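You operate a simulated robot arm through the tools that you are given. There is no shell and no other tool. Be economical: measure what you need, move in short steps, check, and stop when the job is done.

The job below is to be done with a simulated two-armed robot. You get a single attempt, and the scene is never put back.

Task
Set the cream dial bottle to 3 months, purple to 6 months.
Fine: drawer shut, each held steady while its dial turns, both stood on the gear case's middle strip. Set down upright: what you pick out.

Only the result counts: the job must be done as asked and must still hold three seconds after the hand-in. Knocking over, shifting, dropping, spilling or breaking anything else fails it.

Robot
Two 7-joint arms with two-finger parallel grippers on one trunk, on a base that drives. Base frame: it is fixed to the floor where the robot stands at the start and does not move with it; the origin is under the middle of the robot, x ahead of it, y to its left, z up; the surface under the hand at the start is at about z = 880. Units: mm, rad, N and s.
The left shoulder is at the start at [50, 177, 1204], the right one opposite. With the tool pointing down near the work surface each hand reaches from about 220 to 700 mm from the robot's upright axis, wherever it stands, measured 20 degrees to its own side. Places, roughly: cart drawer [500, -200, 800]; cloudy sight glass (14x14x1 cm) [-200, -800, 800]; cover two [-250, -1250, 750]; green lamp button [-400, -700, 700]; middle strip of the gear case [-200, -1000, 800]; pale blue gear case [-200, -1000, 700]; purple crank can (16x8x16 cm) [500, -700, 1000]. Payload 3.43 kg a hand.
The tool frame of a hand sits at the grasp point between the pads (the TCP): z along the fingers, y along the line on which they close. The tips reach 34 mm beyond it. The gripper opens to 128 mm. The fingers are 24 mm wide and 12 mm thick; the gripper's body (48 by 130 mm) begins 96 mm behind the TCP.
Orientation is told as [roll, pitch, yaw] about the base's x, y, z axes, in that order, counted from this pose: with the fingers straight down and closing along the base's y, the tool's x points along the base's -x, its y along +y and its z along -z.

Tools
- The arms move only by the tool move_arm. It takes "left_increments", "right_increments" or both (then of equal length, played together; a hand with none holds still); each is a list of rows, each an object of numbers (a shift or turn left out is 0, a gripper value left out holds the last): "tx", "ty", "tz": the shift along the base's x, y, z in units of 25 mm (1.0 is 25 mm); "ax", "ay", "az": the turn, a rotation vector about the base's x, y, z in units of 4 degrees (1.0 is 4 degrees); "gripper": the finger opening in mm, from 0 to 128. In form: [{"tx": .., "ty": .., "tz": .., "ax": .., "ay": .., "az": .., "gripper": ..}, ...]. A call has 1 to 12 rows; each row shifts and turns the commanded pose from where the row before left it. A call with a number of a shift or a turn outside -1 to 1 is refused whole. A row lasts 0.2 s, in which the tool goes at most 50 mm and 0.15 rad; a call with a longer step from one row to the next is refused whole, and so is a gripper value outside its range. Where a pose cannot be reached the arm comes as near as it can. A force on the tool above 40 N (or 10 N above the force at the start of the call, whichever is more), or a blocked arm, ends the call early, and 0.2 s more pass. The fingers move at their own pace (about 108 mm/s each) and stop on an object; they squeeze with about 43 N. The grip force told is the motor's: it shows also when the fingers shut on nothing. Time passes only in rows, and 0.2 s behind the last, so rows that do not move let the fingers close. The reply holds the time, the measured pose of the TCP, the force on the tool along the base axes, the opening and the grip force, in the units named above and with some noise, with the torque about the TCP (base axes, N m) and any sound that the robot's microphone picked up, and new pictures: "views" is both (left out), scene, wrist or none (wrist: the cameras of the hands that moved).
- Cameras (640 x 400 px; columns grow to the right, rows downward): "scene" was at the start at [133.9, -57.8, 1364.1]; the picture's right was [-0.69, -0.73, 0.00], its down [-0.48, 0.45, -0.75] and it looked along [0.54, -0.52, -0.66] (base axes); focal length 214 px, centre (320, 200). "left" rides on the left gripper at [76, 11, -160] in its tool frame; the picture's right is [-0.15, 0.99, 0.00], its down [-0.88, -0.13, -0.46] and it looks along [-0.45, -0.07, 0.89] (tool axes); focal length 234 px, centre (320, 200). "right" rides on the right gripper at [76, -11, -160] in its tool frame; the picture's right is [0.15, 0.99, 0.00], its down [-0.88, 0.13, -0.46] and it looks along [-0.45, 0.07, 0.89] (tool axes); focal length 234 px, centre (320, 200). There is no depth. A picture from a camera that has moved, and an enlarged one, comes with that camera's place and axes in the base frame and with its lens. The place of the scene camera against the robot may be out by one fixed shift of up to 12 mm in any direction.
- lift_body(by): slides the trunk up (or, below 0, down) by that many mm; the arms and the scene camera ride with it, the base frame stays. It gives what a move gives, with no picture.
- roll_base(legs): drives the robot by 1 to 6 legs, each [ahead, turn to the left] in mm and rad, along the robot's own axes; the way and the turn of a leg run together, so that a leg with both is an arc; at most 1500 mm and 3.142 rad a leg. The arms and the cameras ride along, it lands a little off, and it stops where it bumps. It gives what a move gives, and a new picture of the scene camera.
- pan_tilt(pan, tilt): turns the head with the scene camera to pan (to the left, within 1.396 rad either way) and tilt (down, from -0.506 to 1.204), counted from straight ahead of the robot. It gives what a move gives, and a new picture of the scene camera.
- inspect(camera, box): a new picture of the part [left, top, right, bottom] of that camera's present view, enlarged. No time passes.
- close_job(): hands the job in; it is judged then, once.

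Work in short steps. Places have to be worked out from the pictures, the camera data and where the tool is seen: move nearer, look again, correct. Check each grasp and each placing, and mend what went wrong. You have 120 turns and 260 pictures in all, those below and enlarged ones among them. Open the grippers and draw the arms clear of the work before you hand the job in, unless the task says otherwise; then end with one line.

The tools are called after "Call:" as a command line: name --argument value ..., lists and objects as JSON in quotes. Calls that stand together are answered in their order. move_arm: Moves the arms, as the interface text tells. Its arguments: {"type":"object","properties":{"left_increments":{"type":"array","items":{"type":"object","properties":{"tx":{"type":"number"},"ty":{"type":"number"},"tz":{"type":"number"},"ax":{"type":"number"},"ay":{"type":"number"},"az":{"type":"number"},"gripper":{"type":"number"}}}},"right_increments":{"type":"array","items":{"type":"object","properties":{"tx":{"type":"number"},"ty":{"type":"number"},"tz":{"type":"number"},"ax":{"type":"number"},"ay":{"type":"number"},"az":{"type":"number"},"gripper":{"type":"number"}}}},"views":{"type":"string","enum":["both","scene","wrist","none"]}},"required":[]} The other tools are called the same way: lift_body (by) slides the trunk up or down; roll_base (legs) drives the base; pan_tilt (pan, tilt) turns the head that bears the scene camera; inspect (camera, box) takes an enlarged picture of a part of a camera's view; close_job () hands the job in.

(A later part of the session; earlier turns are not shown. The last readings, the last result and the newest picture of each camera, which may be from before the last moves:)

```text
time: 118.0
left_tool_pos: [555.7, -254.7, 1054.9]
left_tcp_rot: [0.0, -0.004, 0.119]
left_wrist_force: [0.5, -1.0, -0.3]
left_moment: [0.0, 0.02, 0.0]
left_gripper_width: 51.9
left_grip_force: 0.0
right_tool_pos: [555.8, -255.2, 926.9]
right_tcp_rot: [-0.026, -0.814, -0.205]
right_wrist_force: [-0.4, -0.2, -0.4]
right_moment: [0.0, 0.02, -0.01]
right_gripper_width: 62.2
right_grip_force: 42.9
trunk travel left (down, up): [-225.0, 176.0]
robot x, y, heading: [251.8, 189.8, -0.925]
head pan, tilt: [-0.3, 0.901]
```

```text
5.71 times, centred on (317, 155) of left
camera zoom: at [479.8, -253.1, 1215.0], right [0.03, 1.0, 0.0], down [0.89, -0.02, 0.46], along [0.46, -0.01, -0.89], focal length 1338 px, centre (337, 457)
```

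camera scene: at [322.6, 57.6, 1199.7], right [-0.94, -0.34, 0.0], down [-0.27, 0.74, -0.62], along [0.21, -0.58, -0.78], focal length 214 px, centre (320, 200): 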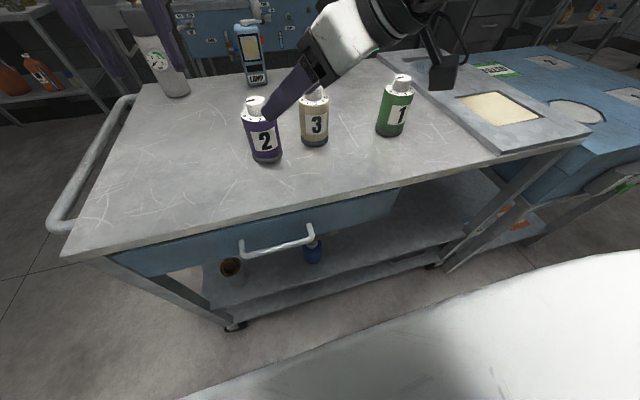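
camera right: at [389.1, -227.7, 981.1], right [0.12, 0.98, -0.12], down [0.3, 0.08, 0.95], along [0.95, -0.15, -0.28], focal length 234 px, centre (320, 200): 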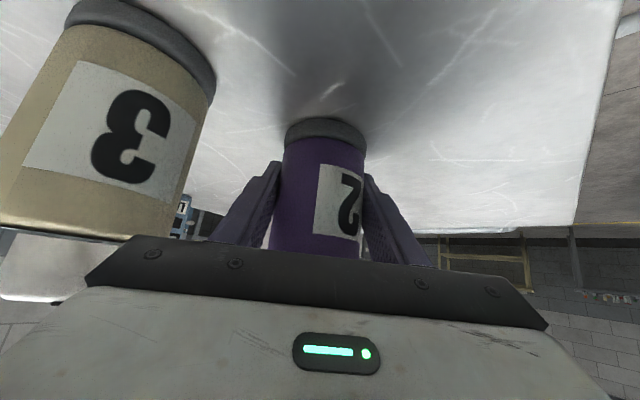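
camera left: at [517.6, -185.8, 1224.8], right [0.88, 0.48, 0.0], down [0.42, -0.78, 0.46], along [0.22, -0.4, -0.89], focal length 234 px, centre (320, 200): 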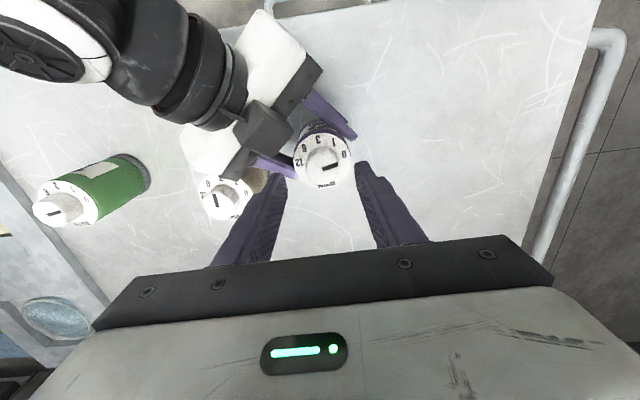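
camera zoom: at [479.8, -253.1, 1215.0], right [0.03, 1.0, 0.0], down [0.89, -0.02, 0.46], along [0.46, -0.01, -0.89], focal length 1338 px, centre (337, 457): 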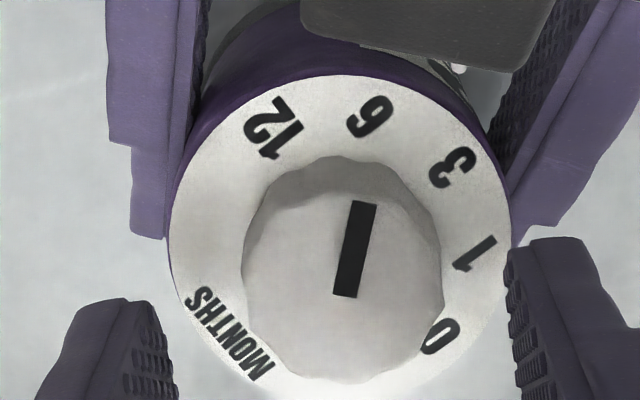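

Now it points at 6. Before carrying, I look at the gear case to the right by panning the head.

Call:
pan_tilt --pan -0.95 --tilt 0.6

Call:
inspect --camera "scene" --box '[200, 60, 640, 330]'

```text
time: 119.1
left_tool_pos: [556.7, -254.4, 1053.8]
left_tcp_rot: [0.001, -0.002, 0.121]
left_wrist_force: [0.1, 0.0, 1.0]
left_moment: [0.01, -0.02, 0.0]
left_gripper_width: 51.9
left_grip_force: 0.1
right_tool_pos: [556.4, -255.4, 925.7]
right_tcp_rot: [-0.026, -0.813, -0.207]
right_wrist_force: [-0.5, -0.1, 0.2]
right_moment: [0.0, 0.01, 0.02]
right_gripper_width: 62.4
right_grip_force: 42.8
trunk travel left (down, up): [-225.0, 176.0]
robot x, y, heading: [253.7, 180.7, -0.922]
head pan, tilt: [-0.949, 0.6]
camera scene: at [270.7, 44.1, 1224.5], right [-0.95, 0.3, 0.0], down [0.17, 0.54, -0.82], along [-0.25, -0.79, -0.57], focal length 214 px, centre (320, 200)
```

scene: 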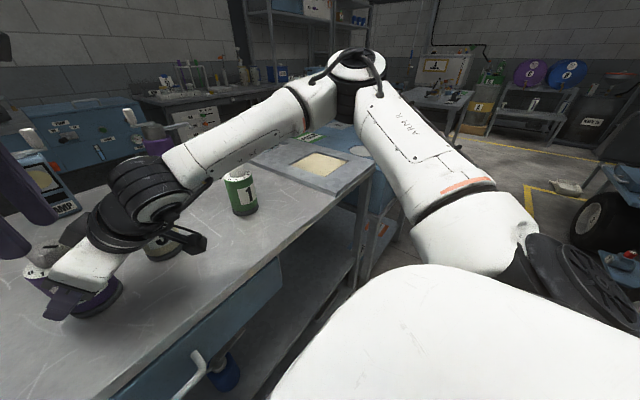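

```text
1.45 times, centred on (420, 195) of scene
camera zoom: at [270.7, 44.1, 1224.5], right [-0.95, 0.3, 0.0], down [0.17, 0.54, -0.82], along [-0.25, -0.79, -0.57], focal length 312 px, centre (174, 207)
```

zoom: 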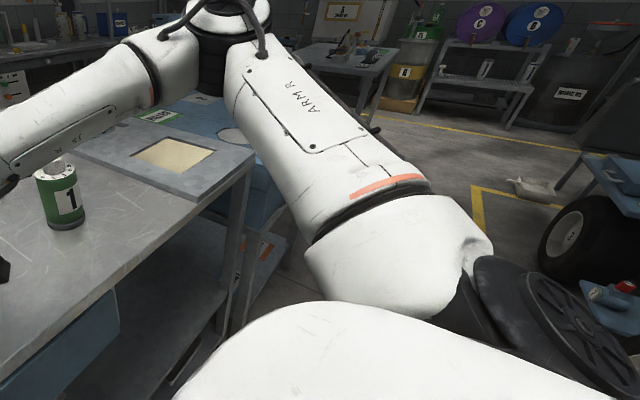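

The right arm hides it; I will view it after driving. To carry both in one trip I now free purple (right hand to cream) and let the left hand take purple with the mirror tilt as before.

Call:
move_arm --right_increments '[{"gripper": 85}, {}, {}, {"tx": -0.63, "ty": 0.13, "tz": 0.635}, {"tx": -0.63, "ty": 0.13, "tz": 0.635}, {"tx": -0.63, "ty": 0.13, "tz": 0.635}, {"tx": -0.63, "ty": 0.13, "tz": 0.635}, {"tx": -0.63, "ty": 0.13, "tz": 0.635}, {"tx": -0.63, "ty": 0.13, "tz": 0.635}, {"tx": -0.6, "ty": -0.7, "tz": 0.1}, {"tx": -0.6, "ty": -0.7}, {"tx": -0.6, "ty": -0.7}]' --left_increments '[{"tz": 0.4}, {"tz": 0.4, "tx": 0.1, "ty": 0.3}, {"tz": 0.4, "ty": 0.5, "tx": 0.1, "az": -1}, {"ty": 0.6, "tx": 0.1, "az": -1}, {"ty": 0.6, "tx": 0.1, "tz": 0.2, "az": -1}, {"ty": 0.6, "tx": 0.1, "tz": 0.2, "az": -1}, {"ty": 0.6, "tx": 0.1, "tz": 0.2, "az": -1}, {"ty": 0.6, "tx": 0.1, "tz": 0.2, "az": -1}, {"ty": 0.6, "tz": 0.2, "az": -1}, {"ty": 0.4, "az": -1, "gripper": 100}, {"az": -1}, {"az": -1}]' --views "none"

Call:
pan_tilt --pan -0.3 --tilt 0.9

```text
time: 121.7
left_tool_pos: [575.6, -134.3, 1110.1]
left_tcp_rot: [0.001, -0.004, -0.579]
left_wrist_force: [0.5, 0.4, 0.1]
left_moment: [0.03, 0.04, 0.03]
left_gripper_width: 99.9
left_grip_force: 0.0
right_tool_pos: [419.0, -287.1, 1022.4]
right_tcp_rot: [-0.027, -0.815, -0.205]
right_wrist_force: [-0.2, -0.6, 0.3]
right_moment: [-0.01, -0.01, 0.03]
right_gripper_width: 85.1
right_grip_force: 0.1
trunk travel left (down, up): [-225.0, 176.0]
robot x, y, heading: [254.4, 188.0, -0.927]
head pan, tilt: [-0.949, 0.6]
```

```text
time: 122.7
left_tool_pos: [577.3, -134.5, 1109.9]
left_tcp_rot: [0.0, -0.002, -0.578]
left_wrist_force: [0.8, -0.8, -0.5]
left_moment: [0.0, -0.01, 0.01]
left_gripper_width: 99.9
left_grip_force: 0.0
right_tool_pos: [419.7, -287.1, 1023.8]
right_tcp_rot: [-0.025, -0.815, -0.206]
right_wrist_force: [0.0, 0.5, -0.3]
right_moment: [0.0, 0.0, 0.01]
right_gripper_width: 84.9
right_grip_force: 0.0
trunk travel left (down, up): [-225.0, 176.0]
robot x, y, heading: [251.1, 188.9, -0.926]
head pan, tilt: [-0.3, 0.901]
camera scene: at [322.4, 57.6, 1199.8], right [-0.94, -0.34, 0.0], down [-0.27, 0.74, -0.62], along [0.21, -0.58, -0.78], focal length 214 px, centre (320, 200)
```

scene: 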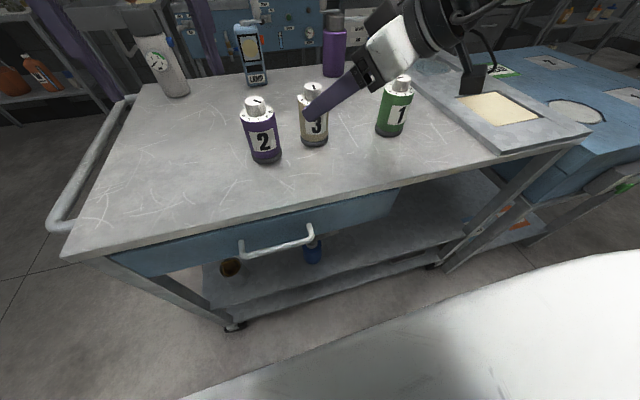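

Right: align and advance on cream. Left: tilt and yaw to its pre-grasp behind purple.

Call:
move_arm --right_increments '[{"tx": -0.68, "ty": -0.79}, {"tx": -0.68, "ty": -0.79}, {"tx": 0.62, "ty": -0.13, "tz": -0.645}, {"tx": 0.62, "ty": -0.13, "tz": -0.645}, {"tx": 0.62, "ty": -0.13, "tz": -0.645}, {"tx": 0.62, "ty": -0.13, "tz": -0.645}, {"tx": 0.62, "ty": -0.13, "tz": -0.645}, {"tx": 0.62, "ty": -0.13, "tz": -0.645}, {}, {}, {}, {}]' --left_increments '[{"tx": -0.12, "ty": -0.1, "ax": -0.51, "ay": -0.78, "az": -1, "gripper": 90}, {"tx": -0.12, "ty": -0.1, "ax": -0.56, "ay": -0.74, "az": -1}, {"tx": -0.12, "ty": -0.1, "ax": -0.61, "ay": -0.7, "az": -1}, {"tx": -0.12, "ty": -0.1, "ax": -0.66, "ay": -0.66, "az": -1}, {"tx": -0.12, "ty": -0.1, "ax": -0.7, "ay": -0.61, "az": -1}, {"tx": -0.12, "ty": -0.1, "ax": -0.74, "ay": -0.56, "az": -1, "tz": -0.3}, {"tx": -0.12, "ty": -0.1, "ax": -0.78, "ay": -0.5, "az": -1, "tz": -0.5}, {"tx": -0.12, "ty": -0.1, "ax": -0.81, "ay": -0.45, "az": -1, "tz": -0.5}, {"tx": -0.12, "ty": -0.1, "ax": -0.84, "ay": -0.39, "az": -1, "tz": -0.6}, {"tx": -0.12, "ty": -0.1, "ax": -0.86, "ay": -0.33, "az": -1, "tz": -0.6}, {"tx": -0.1, "ty": -0.05, "ax": -0.89, "ay": -0.28, "az": -1, "tz": -0.6}, {"tx": -0.1, "ax": -0.9, "ay": -0.22, "az": -1, "tz": -0.5}]' --views "both"

```text
time: 125.3
left_tool_pos: [539.8, -160.0, 1020.8]
left_tcp_rot: [0.038, -0.778, -1.433]
left_wrist_force: [-0.7, 0.3, 0.2]
left_moment: [0.01, -0.01, 0.02]
left_gripper_width: 89.8
left_grip_force: 0.0
right_tool_pos: [476.5, -345.9, 928.7]
right_tcp_rot: [-0.027, -0.813, -0.203]
right_wrist_force: [-0.8, -0.3, -0.1]
right_moment: [0.0, -0.05, 0.0]
right_gripper_width: 85.2
right_grip_force: 0.1
trunk travel left (down, up): [-225.0, 176.0]
robot x, y, heading: [251.2, 181.2, -0.926]
head pan, tilt: [-0.3, 0.901]
camera scene: at [322.6, 57.7, 1199.8], right [-0.94, -0.34, 0.0], down [-0.27, 0.74, -0.62], along [0.21, -0.58, -0.78], focal length 214 px, centre (320, 200)
camera right: at [309.0, -318.4, 984.0], right [0.12, 0.98, -0.12], down [0.3, 0.08, 0.95], along [0.95, -0.15, -0.28], focal length 234 px, centre (320, 200)
camera left: at [523.7, 6.2, 1081.8], right [0.99, 0.06, 0.13], down [-0.1, -0.33, 0.94], along [0.1, -0.94, -0.32], focal length 234 px, centre (320, 200)
```

scene: 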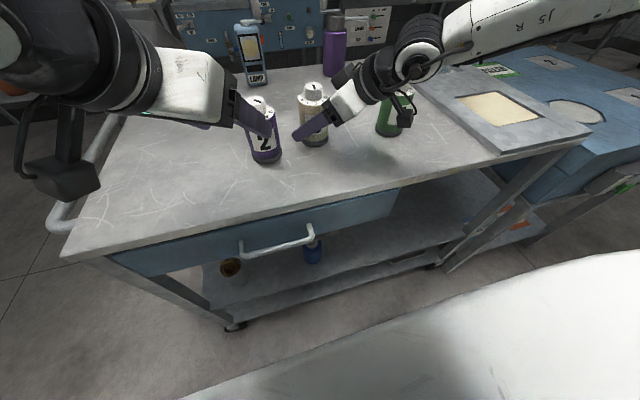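
right: 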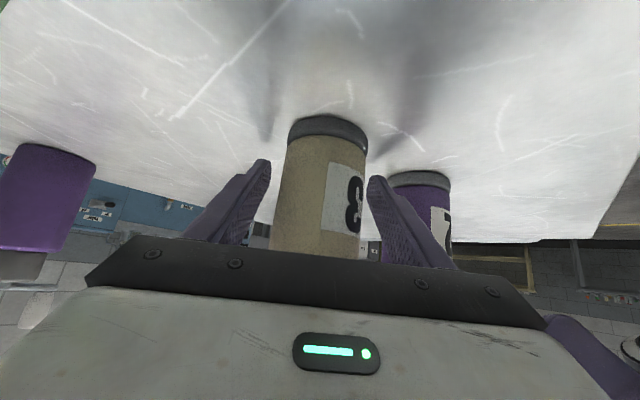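
left: 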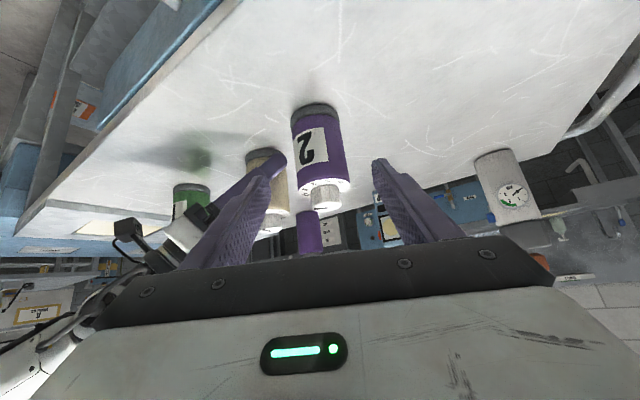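

Cream is centred in the right hand: close and lift 40 mm. The left advances onto purple at the same time.

Call:
move_arm --right_increments '[{"tz": -0.08, "gripper": 40}, {}, {}, {}, {"tz": 0.3}, {"tz": 0.4}, {"tz": 0.4}, {"tz": 0.4}, {}, {}]' --left_increments '[{}, {}, {}, {}, {"tx": 0.113, "ty": -0.627, "tz": -0.633}, {"tx": 0.113, "ty": -0.627, "tz": -0.633}, {"tx": 0.113, "ty": -0.627, "tz": -0.633}, {"tx": 0.113, "ty": -0.627, "tz": -0.633}, {"tx": 0.113, "ty": -0.627, "tz": -0.633}, {"tx": 0.113, "ty": -0.627, "tz": -0.633}]' --views "both"

```text
time: 127.5
left_tool_pos: [555.0, -253.4, 927.3]
left_tcp_rot: [0.039, -0.779, -1.432]
left_wrist_force: [0.2, 0.1, -0.8]
left_moment: [0.0, 0.02, -0.01]
left_gripper_width: 90.1
left_grip_force: 0.1
right_tool_pos: [474.8, -347.5, 962.7]
right_tcp_rot: [-0.025, -0.813, -0.205]
right_wrist_force: [0.6, 0.1, -3.1]
right_moment: [0.04, -0.01, 0.02]
right_gripper_width: 61.5
right_grip_force: 42.8
trunk travel left (down, up): [-225.0, 176.0]
robot x, y, heading: [254.9, 182.0, -0.925]
head pan, tilt: [-0.3, 0.901]
camera scene: at [322.6, 57.3, 1199.7], right [-0.94, -0.34, 0.0], down [-0.27, 0.74, -0.62], along [0.21, -0.58, -0.78], focal length 214 px, centre (320, 200)
camera right: at [309.0, -319.9, 1018.3], right [0.12, 0.98, -0.12], down [0.3, 0.08, 0.95], along [0.95, -0.15, -0.28], focal length 234 px, centre (320, 200)
camera left: at [539.0, -88.1, 987.3], right [0.99, 0.06, 0.13], down [-0.1, -0.33, 0.94], along [0.1, -0.94, -0.32], focal length 234 px, centre (320, 200)
```

scene: 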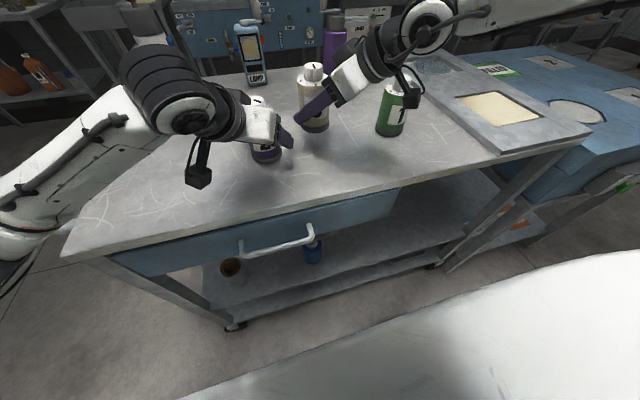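
right: 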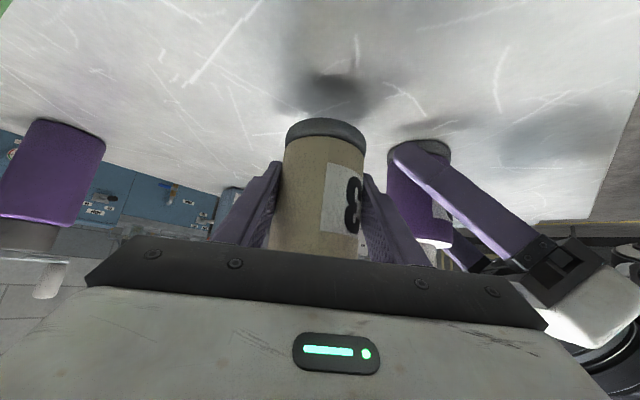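
left: 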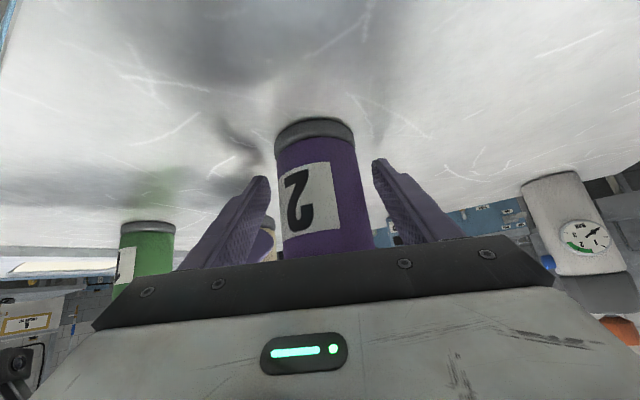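

Both are in place. I close on purple, then lift both bottles clear.

Call:
move_arm --left_increments '[{"gripper": 40}, {}, {}, {}, {"tz": 0.3}, {"tz": 0.5}, {"tz": 0.7}, {"tz": 0.8}, {"tz": 0.8}, {"tz": 0.8}, {"tz": 0.8}]' --right_increments '[{}, {}, {}, {}, {"tz": 0.5}, {"tz": 0.6}, {"tz": 0.6}, {"tz": 0.6}, {"tz": 0.6}, {"tz": 0.4}, {}]' --views "both"

```text
time: 129.9
left_tool_pos: [555.0, -255.0, 1044.3]
left_tcp_rot: [0.038, -0.78, -1.432]
left_wrist_force: [-0.2, 0.9, -2.1]
left_moment: [-0.02, -0.03, 0.0]
left_gripper_width: 62.9
left_grip_force: 42.8
right_tool_pos: [474.8, -347.2, 1045.0]
right_tcp_rot: [-0.025, -0.814, -0.205]
right_wrist_force: [0.3, -0.9, -2.6]
right_moment: [-0.02, 0.01, -0.01]
right_gripper_width: 61.7
right_grip_force: 43.2
trunk travel left (down, up): [-225.0, 176.0]
robot x, y, heading: [253.4, 186.1, -0.923]
head pan, tilt: [-0.3, 0.901]
camera scene: at [322.5, 57.3, 1199.7], right [-0.94, -0.34, 0.0], down [-0.27, 0.74, -0.62], along [0.21, -0.58, -0.78], focal length 214 px, centre (320, 200)
camera right: at [309.5, -320.4, 1100.5], right [0.12, 0.98, -0.12], down [0.3, 0.08, 0.95], along [0.95, -0.15, -0.28], focal length 234 px, centre (320, 200)
camera left: at [538.4, -88.9, 1104.9], right [0.99, 0.06, 0.13], down [-0.1, -0.33, 0.94], along [0.1, -0.94, -0.32], focal length 234 px, centre (320, 200)
```

scene: 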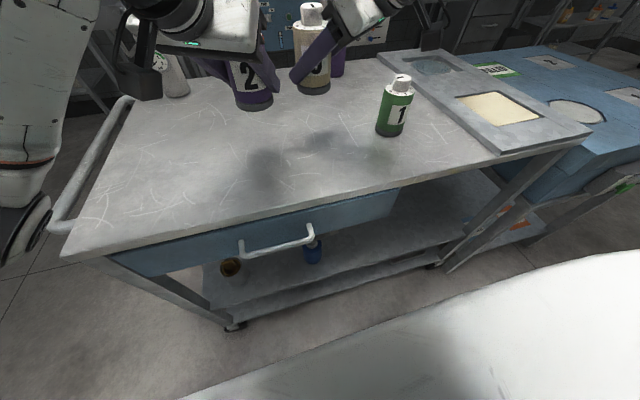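
right: 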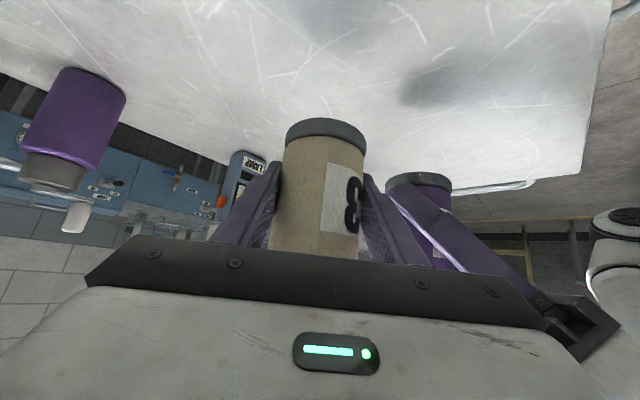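
left: 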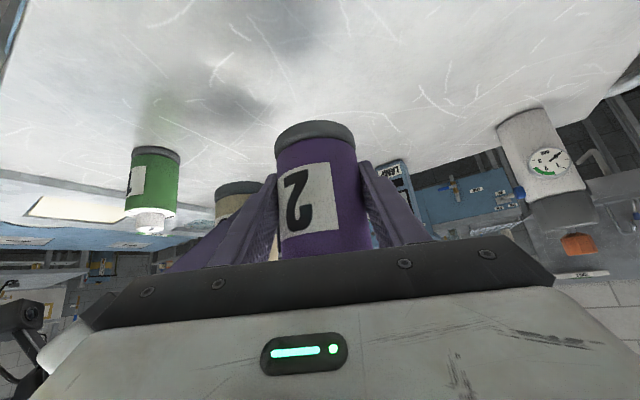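

Both bottles are held. I raise the trunk for margin, then drive: back 350, right 90°, ahead ~1000 along the cart front, left 90°.

Call:
lift_body --by 100

Call:
roll_base --legs '[[-350, 0], [0, -1.57], [1000, 0], [0, 1.57]]'

```text
time: 131.2
left_tool_pos: [556.1, -254.9, 1143.7]
left_tcp_rot: [0.036, -0.779, -1.431]
left_wrist_force: [0.4, 0.2, -3.1]
left_moment: [0.0, 0.01, -0.02]
left_gripper_width: 63.1
left_grip_force: 43.0
right_tool_pos: [474.6, -348.6, 1144.3]
right_tcp_rot: [-0.025, -0.814, -0.205]
right_wrist_force: [0.6, -0.4, -3.4]
right_moment: [0.01, 0.02, 0.01]
right_gripper_width: 61.6
right_grip_force: 43.1
trunk travel left (down, up): [-325.0, 76.0]
robot x, y, heading: [249.6, 180.6, -0.922]
head pan, tilt: [-0.3, 0.901]
```

```text
time: 146.0
left_tool_pos: [-425.7, -565.3, 1143.8]
left_tcp_rot: [0.036, -0.779, -1.39]
left_wrist_force: [0.1, -0.2, -2.7]
left_moment: [0.02, 0.01, -0.03]
left_gripper_width: 62.6
left_grip_force: 42.7
right_tool_pos: [-499.9, -662.2, 1145.0]
right_tcp_rot: [-0.025, -0.815, -0.161]
right_wrist_force: [0.3, -0.2, -2.8]
right_moment: [0.02, -0.01, 0.01]
right_gripper_width: 61.7
right_grip_force: 43.1
trunk travel left (down, up): [-325.0, 76.0]
robot x, y, heading: [-747.5, -137.3, -0.882]
head pan, tilt: [-0.3, 0.901]
camera scene: at [-670.7, -263.3, 1299.7], right [-0.93, -0.38, 0.0], down [-0.3, 0.73, -0.62], along [0.24, -0.57, -0.78], focal length 214 px, centre (320, 200)
```

scene: 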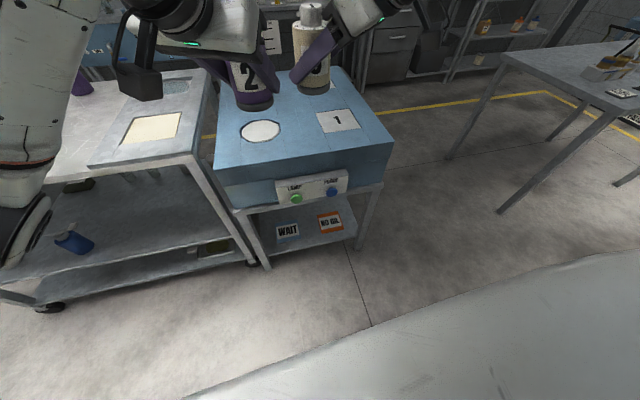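

The gear case is ahead. The wrist cameras should see its top; I look with both.

Call:
inspect --camera "right" --box '[0, 0, 640, 400]'

Call:
inspect --camera "left" --box '[0, 0, 640, 400]'

Call:
inspect --camera "scene" --box '[180, 40, 430, 240]'

```text
1.00 times, centred on (320, 200) of right (not enlarged: the box is as wide or as high as the picture)
camera zoom: at [-667.5, -641.1, 1200.3], right [0.08, 0.99, -0.12], down [0.3, 0.1, 0.95], along [0.95, -0.11, -0.28], focal length 234 px, centre (320, 200)
```

zoom: 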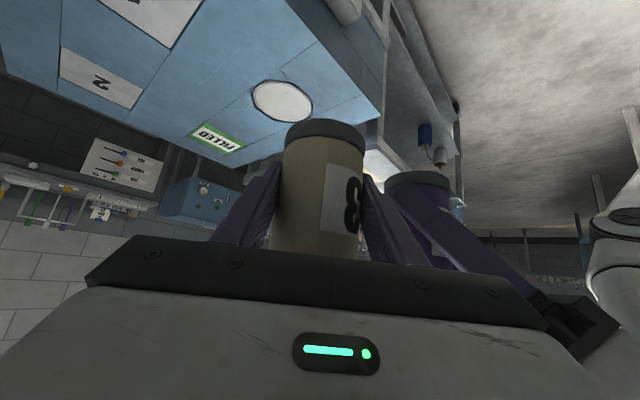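

```text
1.00 times, centred on (320, 200) of left (not enlarged: the box is as wide or as high as the picture)
camera zoom: at [-448.7, -400.1, 1204.5], right [0.99, 0.1, 0.13], down [-0.09, -0.33, 0.94], along [0.14, -0.94, -0.32], focal length 234 px, centre (320, 200)
```

zoom: 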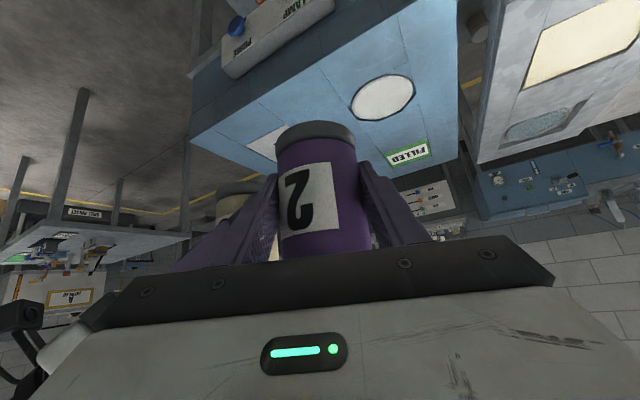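

```text
2.00 times, centred on (305, 140) of scene
camera zoom: at [-670.7, -263.3, 1299.7], right [-0.93, -0.38, 0.0], down [-0.3, 0.73, -0.62], along [0.24, -0.57, -0.78], focal length 429 px, centre (350, 320)
```

zoom: 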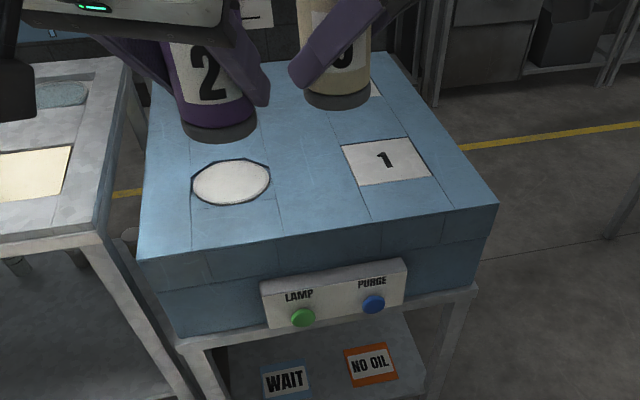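

The case top is at z ≈ 822: left column glass (-205,-820)/FILLED, right column covers 1, 2; between them the middle strip, ~146 mm wide, centre line through ≈(-325,-910) along (.58,-.81). I drive to about (-712,-556), heading -0.65, so the right hand can set cream far and the left purple near on it.

Call:
roll_base --legs '[[0, -0.605], [420, 0], [0, 0.837]]'

Call:
pan_tilt --pan -0.2 --tilt 0.75

Call:
inspect --camera "right" --box '[0, 0, 640, 400]'

Call:
inspect --camera "left" --box '[0, 0, 640, 400]'

```text
time: 152.3
left_tool_pos: [-299.1, -898.9, 1143.6]
left_tcp_rot: [0.036, -0.779, -1.162]
left_wrist_force: [-1.5, -0.2, -2.9]
left_moment: [0.01, -0.01, -0.01]
left_gripper_width: 62.8
left_grip_force: 42.6
right_tool_pos: [-352.7, -1011.4, 1145.3]
right_tcp_rot: [-0.026, -0.813, 0.062]
right_wrist_force: [-0.1, 0.4, -2.1]
right_moment: [-0.03, -0.02, 0.03]
right_gripper_width: 61.5
right_grip_force: 43.0
trunk travel left (down, up): [-325.0, 76.0]
robot x, y, heading: [-714.0, -556.6, -0.656]
head pan, tilt: [-0.3, 0.901]
camera scene: at [-607.2, -661.2, 1299.7], right [-0.82, -0.58, 0.0], down [-0.45, 0.64, -0.62], along [0.36, -0.51, -0.78], focal length 214 px, centre (320, 200)
```

scene: 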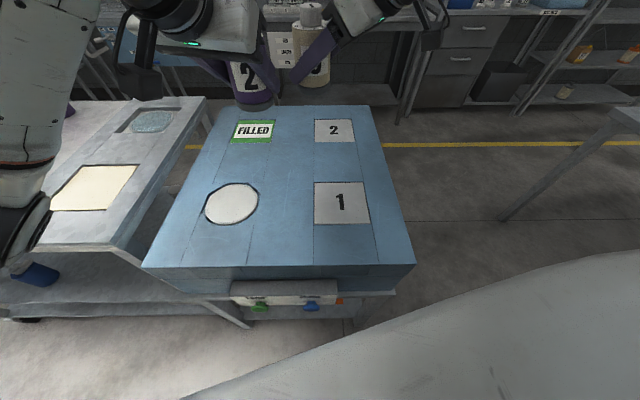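

```text
time: 153.0
left_tool_pos: [-300.9, -900.2, 1144.5]
left_tcp_rot: [0.038, -0.778, -1.162]
left_wrist_force: [-0.3, 0.3, -3.6]
left_moment: [0.02, -0.02, -0.02]
left_gripper_width: 62.6
left_grip_force: 42.9
right_tool_pos: [-352.9, -1010.1, 1144.8]
right_tcp_rot: [-0.027, -0.813, 0.064]
right_wrist_force: [-0.9, 0.5, -2.2]
right_moment: [0.02, 0.03, -0.01]
right_gripper_width: 61.5
right_grip_force: 42.6
trunk travel left (down, up): [-325.0, 76.0]
robot x, y, heading: [-707.5, -557.2, -0.66]
head pan, tilt: [-0.201, 0.75]
camera scene: at [-596.8, -662.4, 1311.5], right [-0.76, -0.65, 0.0], down [-0.45, 0.52, -0.73], along [0.48, -0.55, -0.68], focal length 214 px, centre (320, 200)
```

scene: 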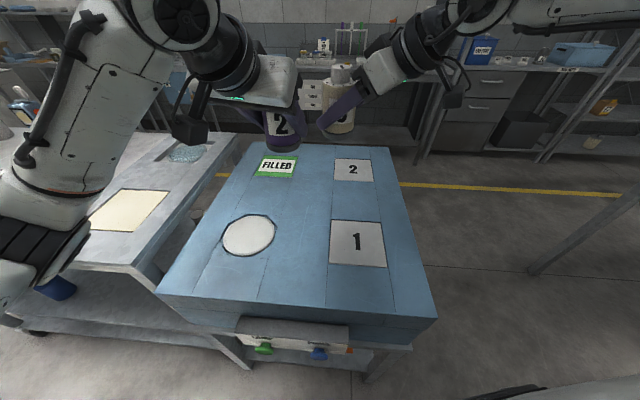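

```text
1.00 times, centred on (320, 200) of right (not enlarged: the box is as wide or as high as the picture)
camera zoom: at [-520.0, -1028.2, 1200.2], right [-0.14, 0.98, -0.12], down [0.27, 0.16, 0.95], along [0.95, 0.1, -0.28], focal length 234 px, centre (320, 200)
```

zoom: 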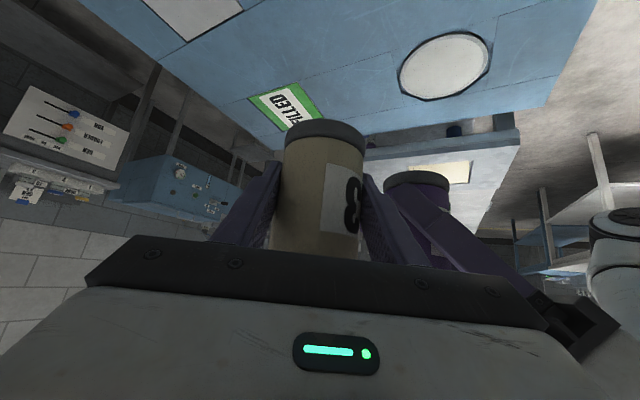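

```text
1.00 times, centred on (320, 200) of left (not enlarged: the box is as wide or as high as the picture)
camera zoom: at [-360.7, -744.6, 1204.5], right [0.94, 0.32, 0.13], down [-0.01, -0.34, 0.94], along [0.34, -0.88, -0.32], focal length 234 px, centre (320, 200)
```

zoom: 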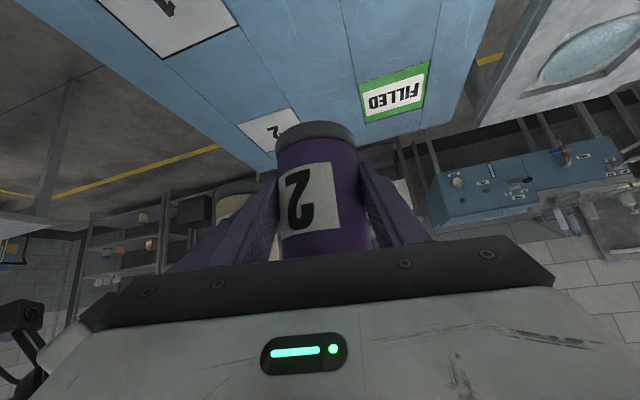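

The view is clear. Strip centre line passes ≈(-337,-900); targets: cream far at (-307,-940), purple near at (-385,-836). I lower the trunk 150, pull the left hand back, and bring cream over its spot.

Call:
lift_body --by -150

Call:
move_arm --left_increments '[{"tx": -0.24, "ty": 0.84, "tz": 0.2}, {"tx": -0.24, "ty": 0.84, "tz": 0.2}, {"tx": -0.24, "ty": 0.84, "tz": 0.2}, {"tx": -0.24, "ty": 0.84, "tz": 0.2}, {"tx": -0.24, "ty": 0.84, "tz": 0.2}, {"tx": -0.24, "ty": 0.84}, {}, {}, {}, {}, {}]' --right_increments '[{}, {}, {"tx": 0.3, "ty": 0.47}, {"tx": 0.3, "ty": 0.47}, {"tx": 0.3, "ty": 0.47}, {"tx": 0.3, "ty": 0.47}, {"tx": 0.3, "ty": 0.47}, {"tx": 0.34, "ty": 0.49, "tz": -0.6}, {"tz": -0.9}, {"tz": -0.9}, {"tz": -0.9}]' --views "both"

```text
time: 154.8
left_tool_pos: [-300.7, -898.9, 993.3]
left_tcp_rot: [0.039, -0.78, -1.165]
left_wrist_force: [0.1, 0.9, -2.4]
left_moment: [-0.02, 0.04, -0.01]
left_gripper_width: 62.8
left_grip_force: 42.6
right_tool_pos: [-352.3, -1009.6, 994.4]
right_tcp_rot: [-0.026, -0.813, 0.063]
right_wrist_force: [0.3, 0.7, -2.4]
right_moment: [-0.04, 0.0, -0.01]
right_gripper_width: 61.3
right_grip_force: 43.4
trunk travel left (down, up): [-175.0, 226.0]
robot x, y, heading: [-709.2, -555.0, -0.659]
head pan, tilt: [-0.201, 0.75]
```

```text
time: 157.2
left_tool_pos: [-336.6, -772.2, 1018.7]
left_tcp_rot: [0.036, -0.777, -1.162]
left_wrist_force: [-0.7, 0.4, -2.5]
left_moment: [0.06, 0.01, 0.01]
left_gripper_width: 62.6
left_grip_force: 42.8
right_tool_pos: [-305.8, -939.2, 911.8]
right_tcp_rot: [-0.026, -0.813, 0.062]
right_wrist_force: [0.2, -0.3, -2.9]
right_moment: [0.03, 0.03, 0.0]
right_gripper_width: 61.5
right_grip_force: 43.1
trunk travel left (down, up): [-175.0, 226.0]
robot x, y, heading: [-705.9, -555.7, -0.653]
head pan, tilt: [-0.201, 0.75]
camera scene: at [-596.7, -662.3, 1161.6], right [-0.76, -0.65, 0.0], down [-0.45, 0.52, -0.73], along [0.48, -0.55, -0.68], focal length 214 px, centre (320, 200)
camera right: at [-473.4, -956.1, 967.7], right [-0.14, 0.98, -0.12], down [0.27, 0.16, 0.95], along [0.95, 0.1, -0.28], focal length 234 px, centre (320, 200)
camera left: at [-397.1, -618.8, 1079.5], right [0.94, 0.32, 0.13], down [-0.01, -0.34, 0.94], along [0.34, -0.88, -0.32], focal length 234 px, centre (320, 200)
```

scene: 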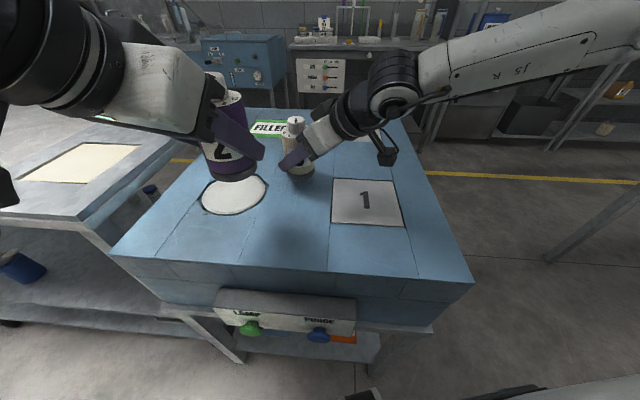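
right: 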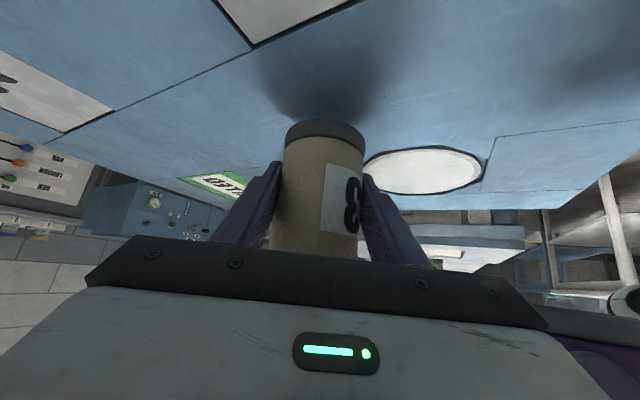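
left: 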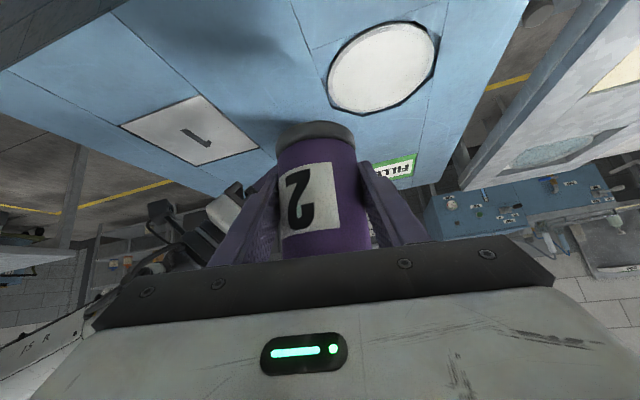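

Cream is over the strip. I lower in decreasing steps, watching the force.

Call:
move_arm --right_increments '[{"tz": -0.5}, {"tz": -0.4}, {"tz": -0.3}, {"tz": -0.1}, {"tz": -0.1}]' --views "wrist"

```text
time: 158.4
left_tool_pos: [-339.8, -771.6, 1019.8]
left_tcp_rot: [0.041, -0.782, -1.167]
left_wrist_force: [-0.2, 0.3, -3.1]
left_moment: [0.02, 0.03, 0.04]
left_gripper_width: 62.8
left_grip_force: 42.8
right_tool_pos: [-305.1, -939.2, 887.5]
right_tcp_rot: [-0.032, -0.834, 0.066]
right_wrist_force: [-7.2, -6.1, 38.1]
right_moment: [0.9, 0.4, 0.17]
right_gripper_width: 61.7
right_grip_force: 43.0
trunk travel left (down, up): [-175.0, 226.0]
robot x, y, heading: [-710.3, -557.3, -0.655]
head pan, tilt: [-0.201, 0.75]
camera right: at [-473.4, -956.5, 939.9], right [-0.14, 0.98, -0.13], down [0.25, 0.16, 0.95], along [0.96, 0.1, -0.27], focal length 234 px, centre (320, 200)
```

right: 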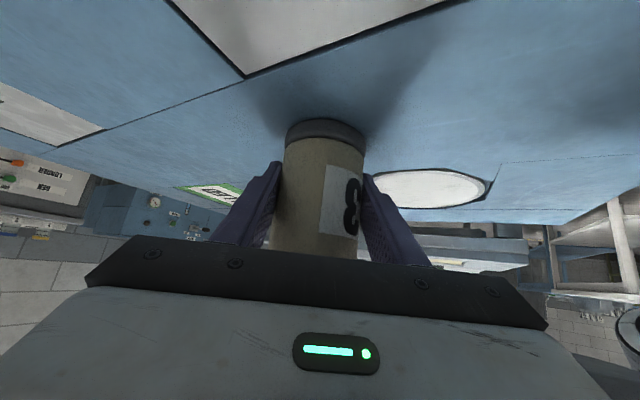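

Contact: case top is ≈ z 840. I relieve the pressure, open and back the right hand off.

Call:
move_arm --right_increments '[{"tz": 0.36}, {}, {"gripper": 85}, {}, {}, {"tx": -0.63, "ty": -0.06, "tz": 0.635}, {"tx": -0.63, "ty": -0.06, "tz": 0.635}, {"tx": -0.63, "ty": -0.06, "tz": 0.635}, {"tx": -0.63, "ty": -0.06, "tz": 0.635}, {"tx": -0.63, "ty": -0.06, "tz": 0.635}, {"tx": -0.63, "ty": -0.2, "tz": 0.635}, {"tx": -0.6, "ty": -0.5, "tz": 0.5}]' --views "both"

```text
time: 161.0
left_tool_pos: [-337.8, -773.1, 1018.3]
left_tcp_rot: [0.04, -0.778, -1.164]
left_wrist_force: [1.0, 0.0, -2.5]
left_moment: [0.01, 0.01, 0.01]
left_gripper_width: 62.7
left_grip_force: 43.4
right_tool_pos: [-417.9, -962.5, 994.3]
right_tcp_rot: [-0.027, -0.816, 0.065]
right_wrist_force: [0.4, -0.6, 0.0]
right_moment: [-0.03, 0.02, -0.03]
right_gripper_width: 85.0
right_grip_force: 0.0
trunk travel left (down, up): [-175.0, 226.0]
robot x, y, heading: [-707.4, -558.2, -0.653]
head pan, tilt: [-0.201, 0.75]
camera scene: at [-597.1, -662.1, 1161.6], right [-0.76, -0.65, 0.0], down [-0.45, 0.52, -0.73], along [0.48, -0.55, -0.68], focal length 214 px, centre (320, 200)
camera right: at [-584.8, -981.0, 1049.4], right [-0.14, 0.98, -0.12], down [0.27, 0.16, 0.95], along [0.95, 0.1, -0.28], focal length 234 px, centre (320, 200)
```

scene: 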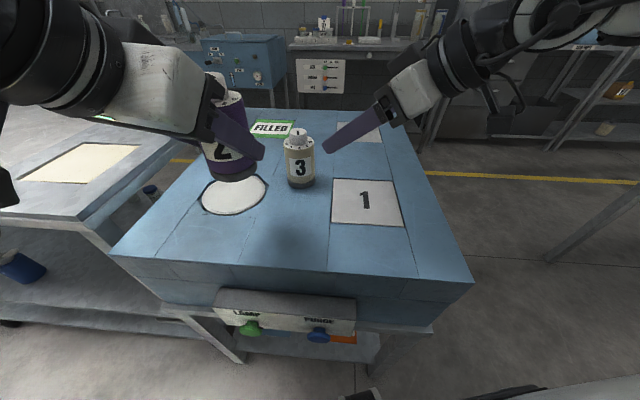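
right: 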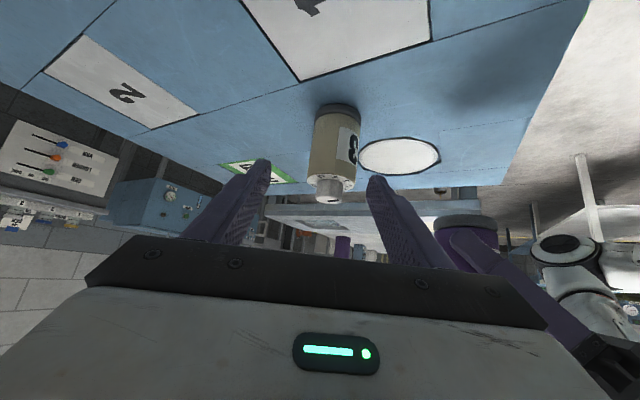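

Cream stands on the strip. I withdraw the right hand further and bring purple over the near spot.

Call:
move_arm --right_increments '[{"tx": -0.8, "ty": -0.3, "tz": 0.5}, {"tx": -0.8, "ty": -0.3, "tz": 0.5}, {"tx": -0.8, "tz": 0.5}, {"tx": -0.8, "tz": 0.5}, {}, {}, {}, {}, {}]' --left_increments '[{}, {"tx": -0.42, "ty": -0.5}, {"tx": -0.42, "ty": -0.5}, {"tx": -0.42, "ty": -0.5}, {"tx": -0.42, "ty": -0.5}, {"tx": -0.44, "ty": -0.52, "tz": -0.5}, {"tz": -0.9}, {"tz": -0.9}, {"tz": -0.9}]' --views "both"

```text
time: 163.0
left_tool_pos: [-389.3, -838.2, 937.2]
left_tcp_rot: [0.036, -0.781, -1.164]
left_wrist_force: [0.3, -0.2, -3.1]
left_moment: [0.05, -0.01, 0.01]
left_gripper_width: 62.6
left_grip_force: 43.2
right_tool_pos: [-495.9, -980.1, 1044.9]
right_tcp_rot: [-0.025, -0.812, 0.062]
right_wrist_force: [0.1, 1.0, 1.3]
right_moment: [0.03, -0.01, -0.02]
right_gripper_width: 84.6
right_grip_force: 0.0
trunk travel left (down, up): [-175.0, 226.0]
robot x, y, heading: [-709.2, -557.1, -0.654]
head pan, tilt: [-0.201, 0.75]
camera scene: at [-597.0, -662.1, 1161.6], right [-0.76, -0.65, 0.0], down [-0.45, 0.52, -0.73], along [0.48, -0.55, -0.68], focal length 214 px, centre (320, 200)
camera right: at [-663.0, -996.8, 1100.5], right [-0.14, 0.98, -0.12], down [0.27, 0.16, 0.95], along [0.95, 0.1, -0.28], focal length 234 px, centre (320, 200)
camera left: at [-448.7, -682.8, 998.5], right [0.94, 0.32, 0.13], down [-0.01, -0.34, 0.94], along [0.34, -0.88, -0.32], focal length 234 px, centre (320, 200)
```

scene: 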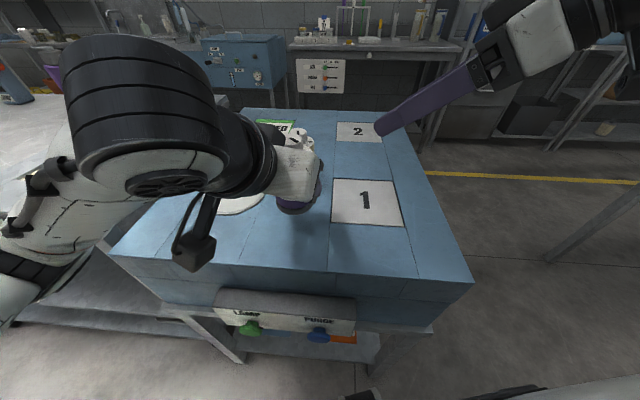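
right: 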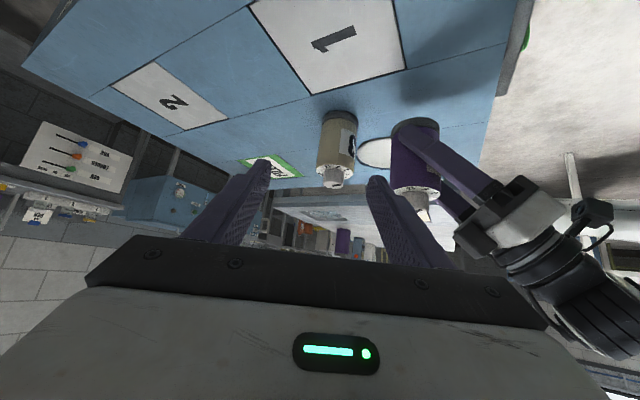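
left: 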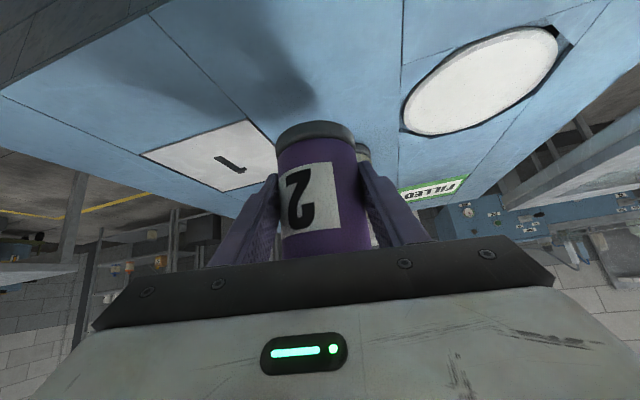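

Purple is centred over the strip. I lower it: 44 mm, then fine steps.

Call:
move_arm --left_increments '[{"tz": -0.8}, {"tz": -0.6}, {"tz": -0.3}, {"tz": -0.1}, {"tz": -0.1}, {}]' --views "wrist"

```text
time: 164.4
left_tool_pos: [-389.2, -836.2, 891.4]
left_tcp_rot: [0.039, -0.78, -1.165]
left_wrist_force: [0.3, 0.2, -3.0]
left_moment: [0.04, 0.03, -0.01]
left_gripper_width: 62.5
left_grip_force: 42.9
right_tool_pos: [-494.9, -979.0, 1045.1]
right_tcp_rot: [-0.025, -0.813, 0.063]
right_wrist_force: [0.7, -1.4, -0.2]
right_moment: [-0.02, 0.02, -0.01]
right_gripper_width: 85.1
right_grip_force: 0.0
trunk travel left (down, up): [-175.0, 226.0]
robot x, y, heading: [-710.1, -560.0, -0.658]
head pan, tilt: [-0.201, 0.75]
camera left: at [-449.5, -681.5, 951.8], right [0.94, 0.32, 0.13], down [-0.01, -0.34, 0.94], along [0.34, -0.88, -0.32], focal length 234 px, centre (320, 200)
```

left: 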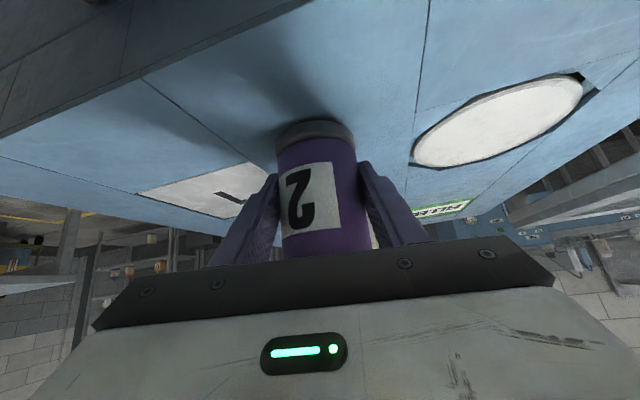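

Not touching yet. I go down in 1.5 mm steps.

Call:
move_arm --left_increments '[{"tz": -0.06}, {"tz": -0.06}, {}]' --views "none"

```text
time: 165.2
left_tool_pos: [-389.6, -836.2, 888.6]
left_tcp_rot: [0.037, -0.782, -1.164]
left_wrist_force: [0.1, 0.0, -2.6]
left_moment: [0.0, 0.03, -0.02]
left_gripper_width: 62.6
left_grip_force: 43.7
right_tool_pos: [-494.4, -979.0, 1046.4]
right_tcp_rot: [-0.026, -0.813, 0.063]
right_wrist_force: [0.7, 0.0, -0.3]
right_moment: [-0.02, 0.02, 0.02]
right_gripper_width: 85.3
right_grip_force: 0.2
trunk travel left (down, up): [-175.0, 226.0]
robot x, y, heading: [-709.4, -555.6, -0.651]
head pan, tilt: [-0.201, 0.75]
```

Call:
move_arm --left_increments '[{"tz": -0.08}, {"tz": -0.08}, {}]' --views "none"

```text
time: 166.0
left_tool_pos: [-390.3, -836.8, 888.4]
left_tcp_rot: [0.034, -0.79, -1.16]
left_wrist_force: [2.7, 4.5, 26.0]
left_moment: [-0.01, 0.71, -0.1]
left_gripper_width: 62.7
left_grip_force: 42.7
right_tool_pos: [-496.0, -977.3, 1046.4]
right_tcp_rot: [-0.027, -0.816, 0.063]
right_wrist_force: [0.6, -0.3, 0.8]
right_moment: [0.02, -0.01, 0.02]
right_gripper_width: 85.0
right_grip_force: 0.2
trunk travel left (down, up): [-175.0, 226.0]
robot x, y, heading: [-711.0, -552.7, -0.656]
head pan, tilt: [-0.201, 0.75]
```

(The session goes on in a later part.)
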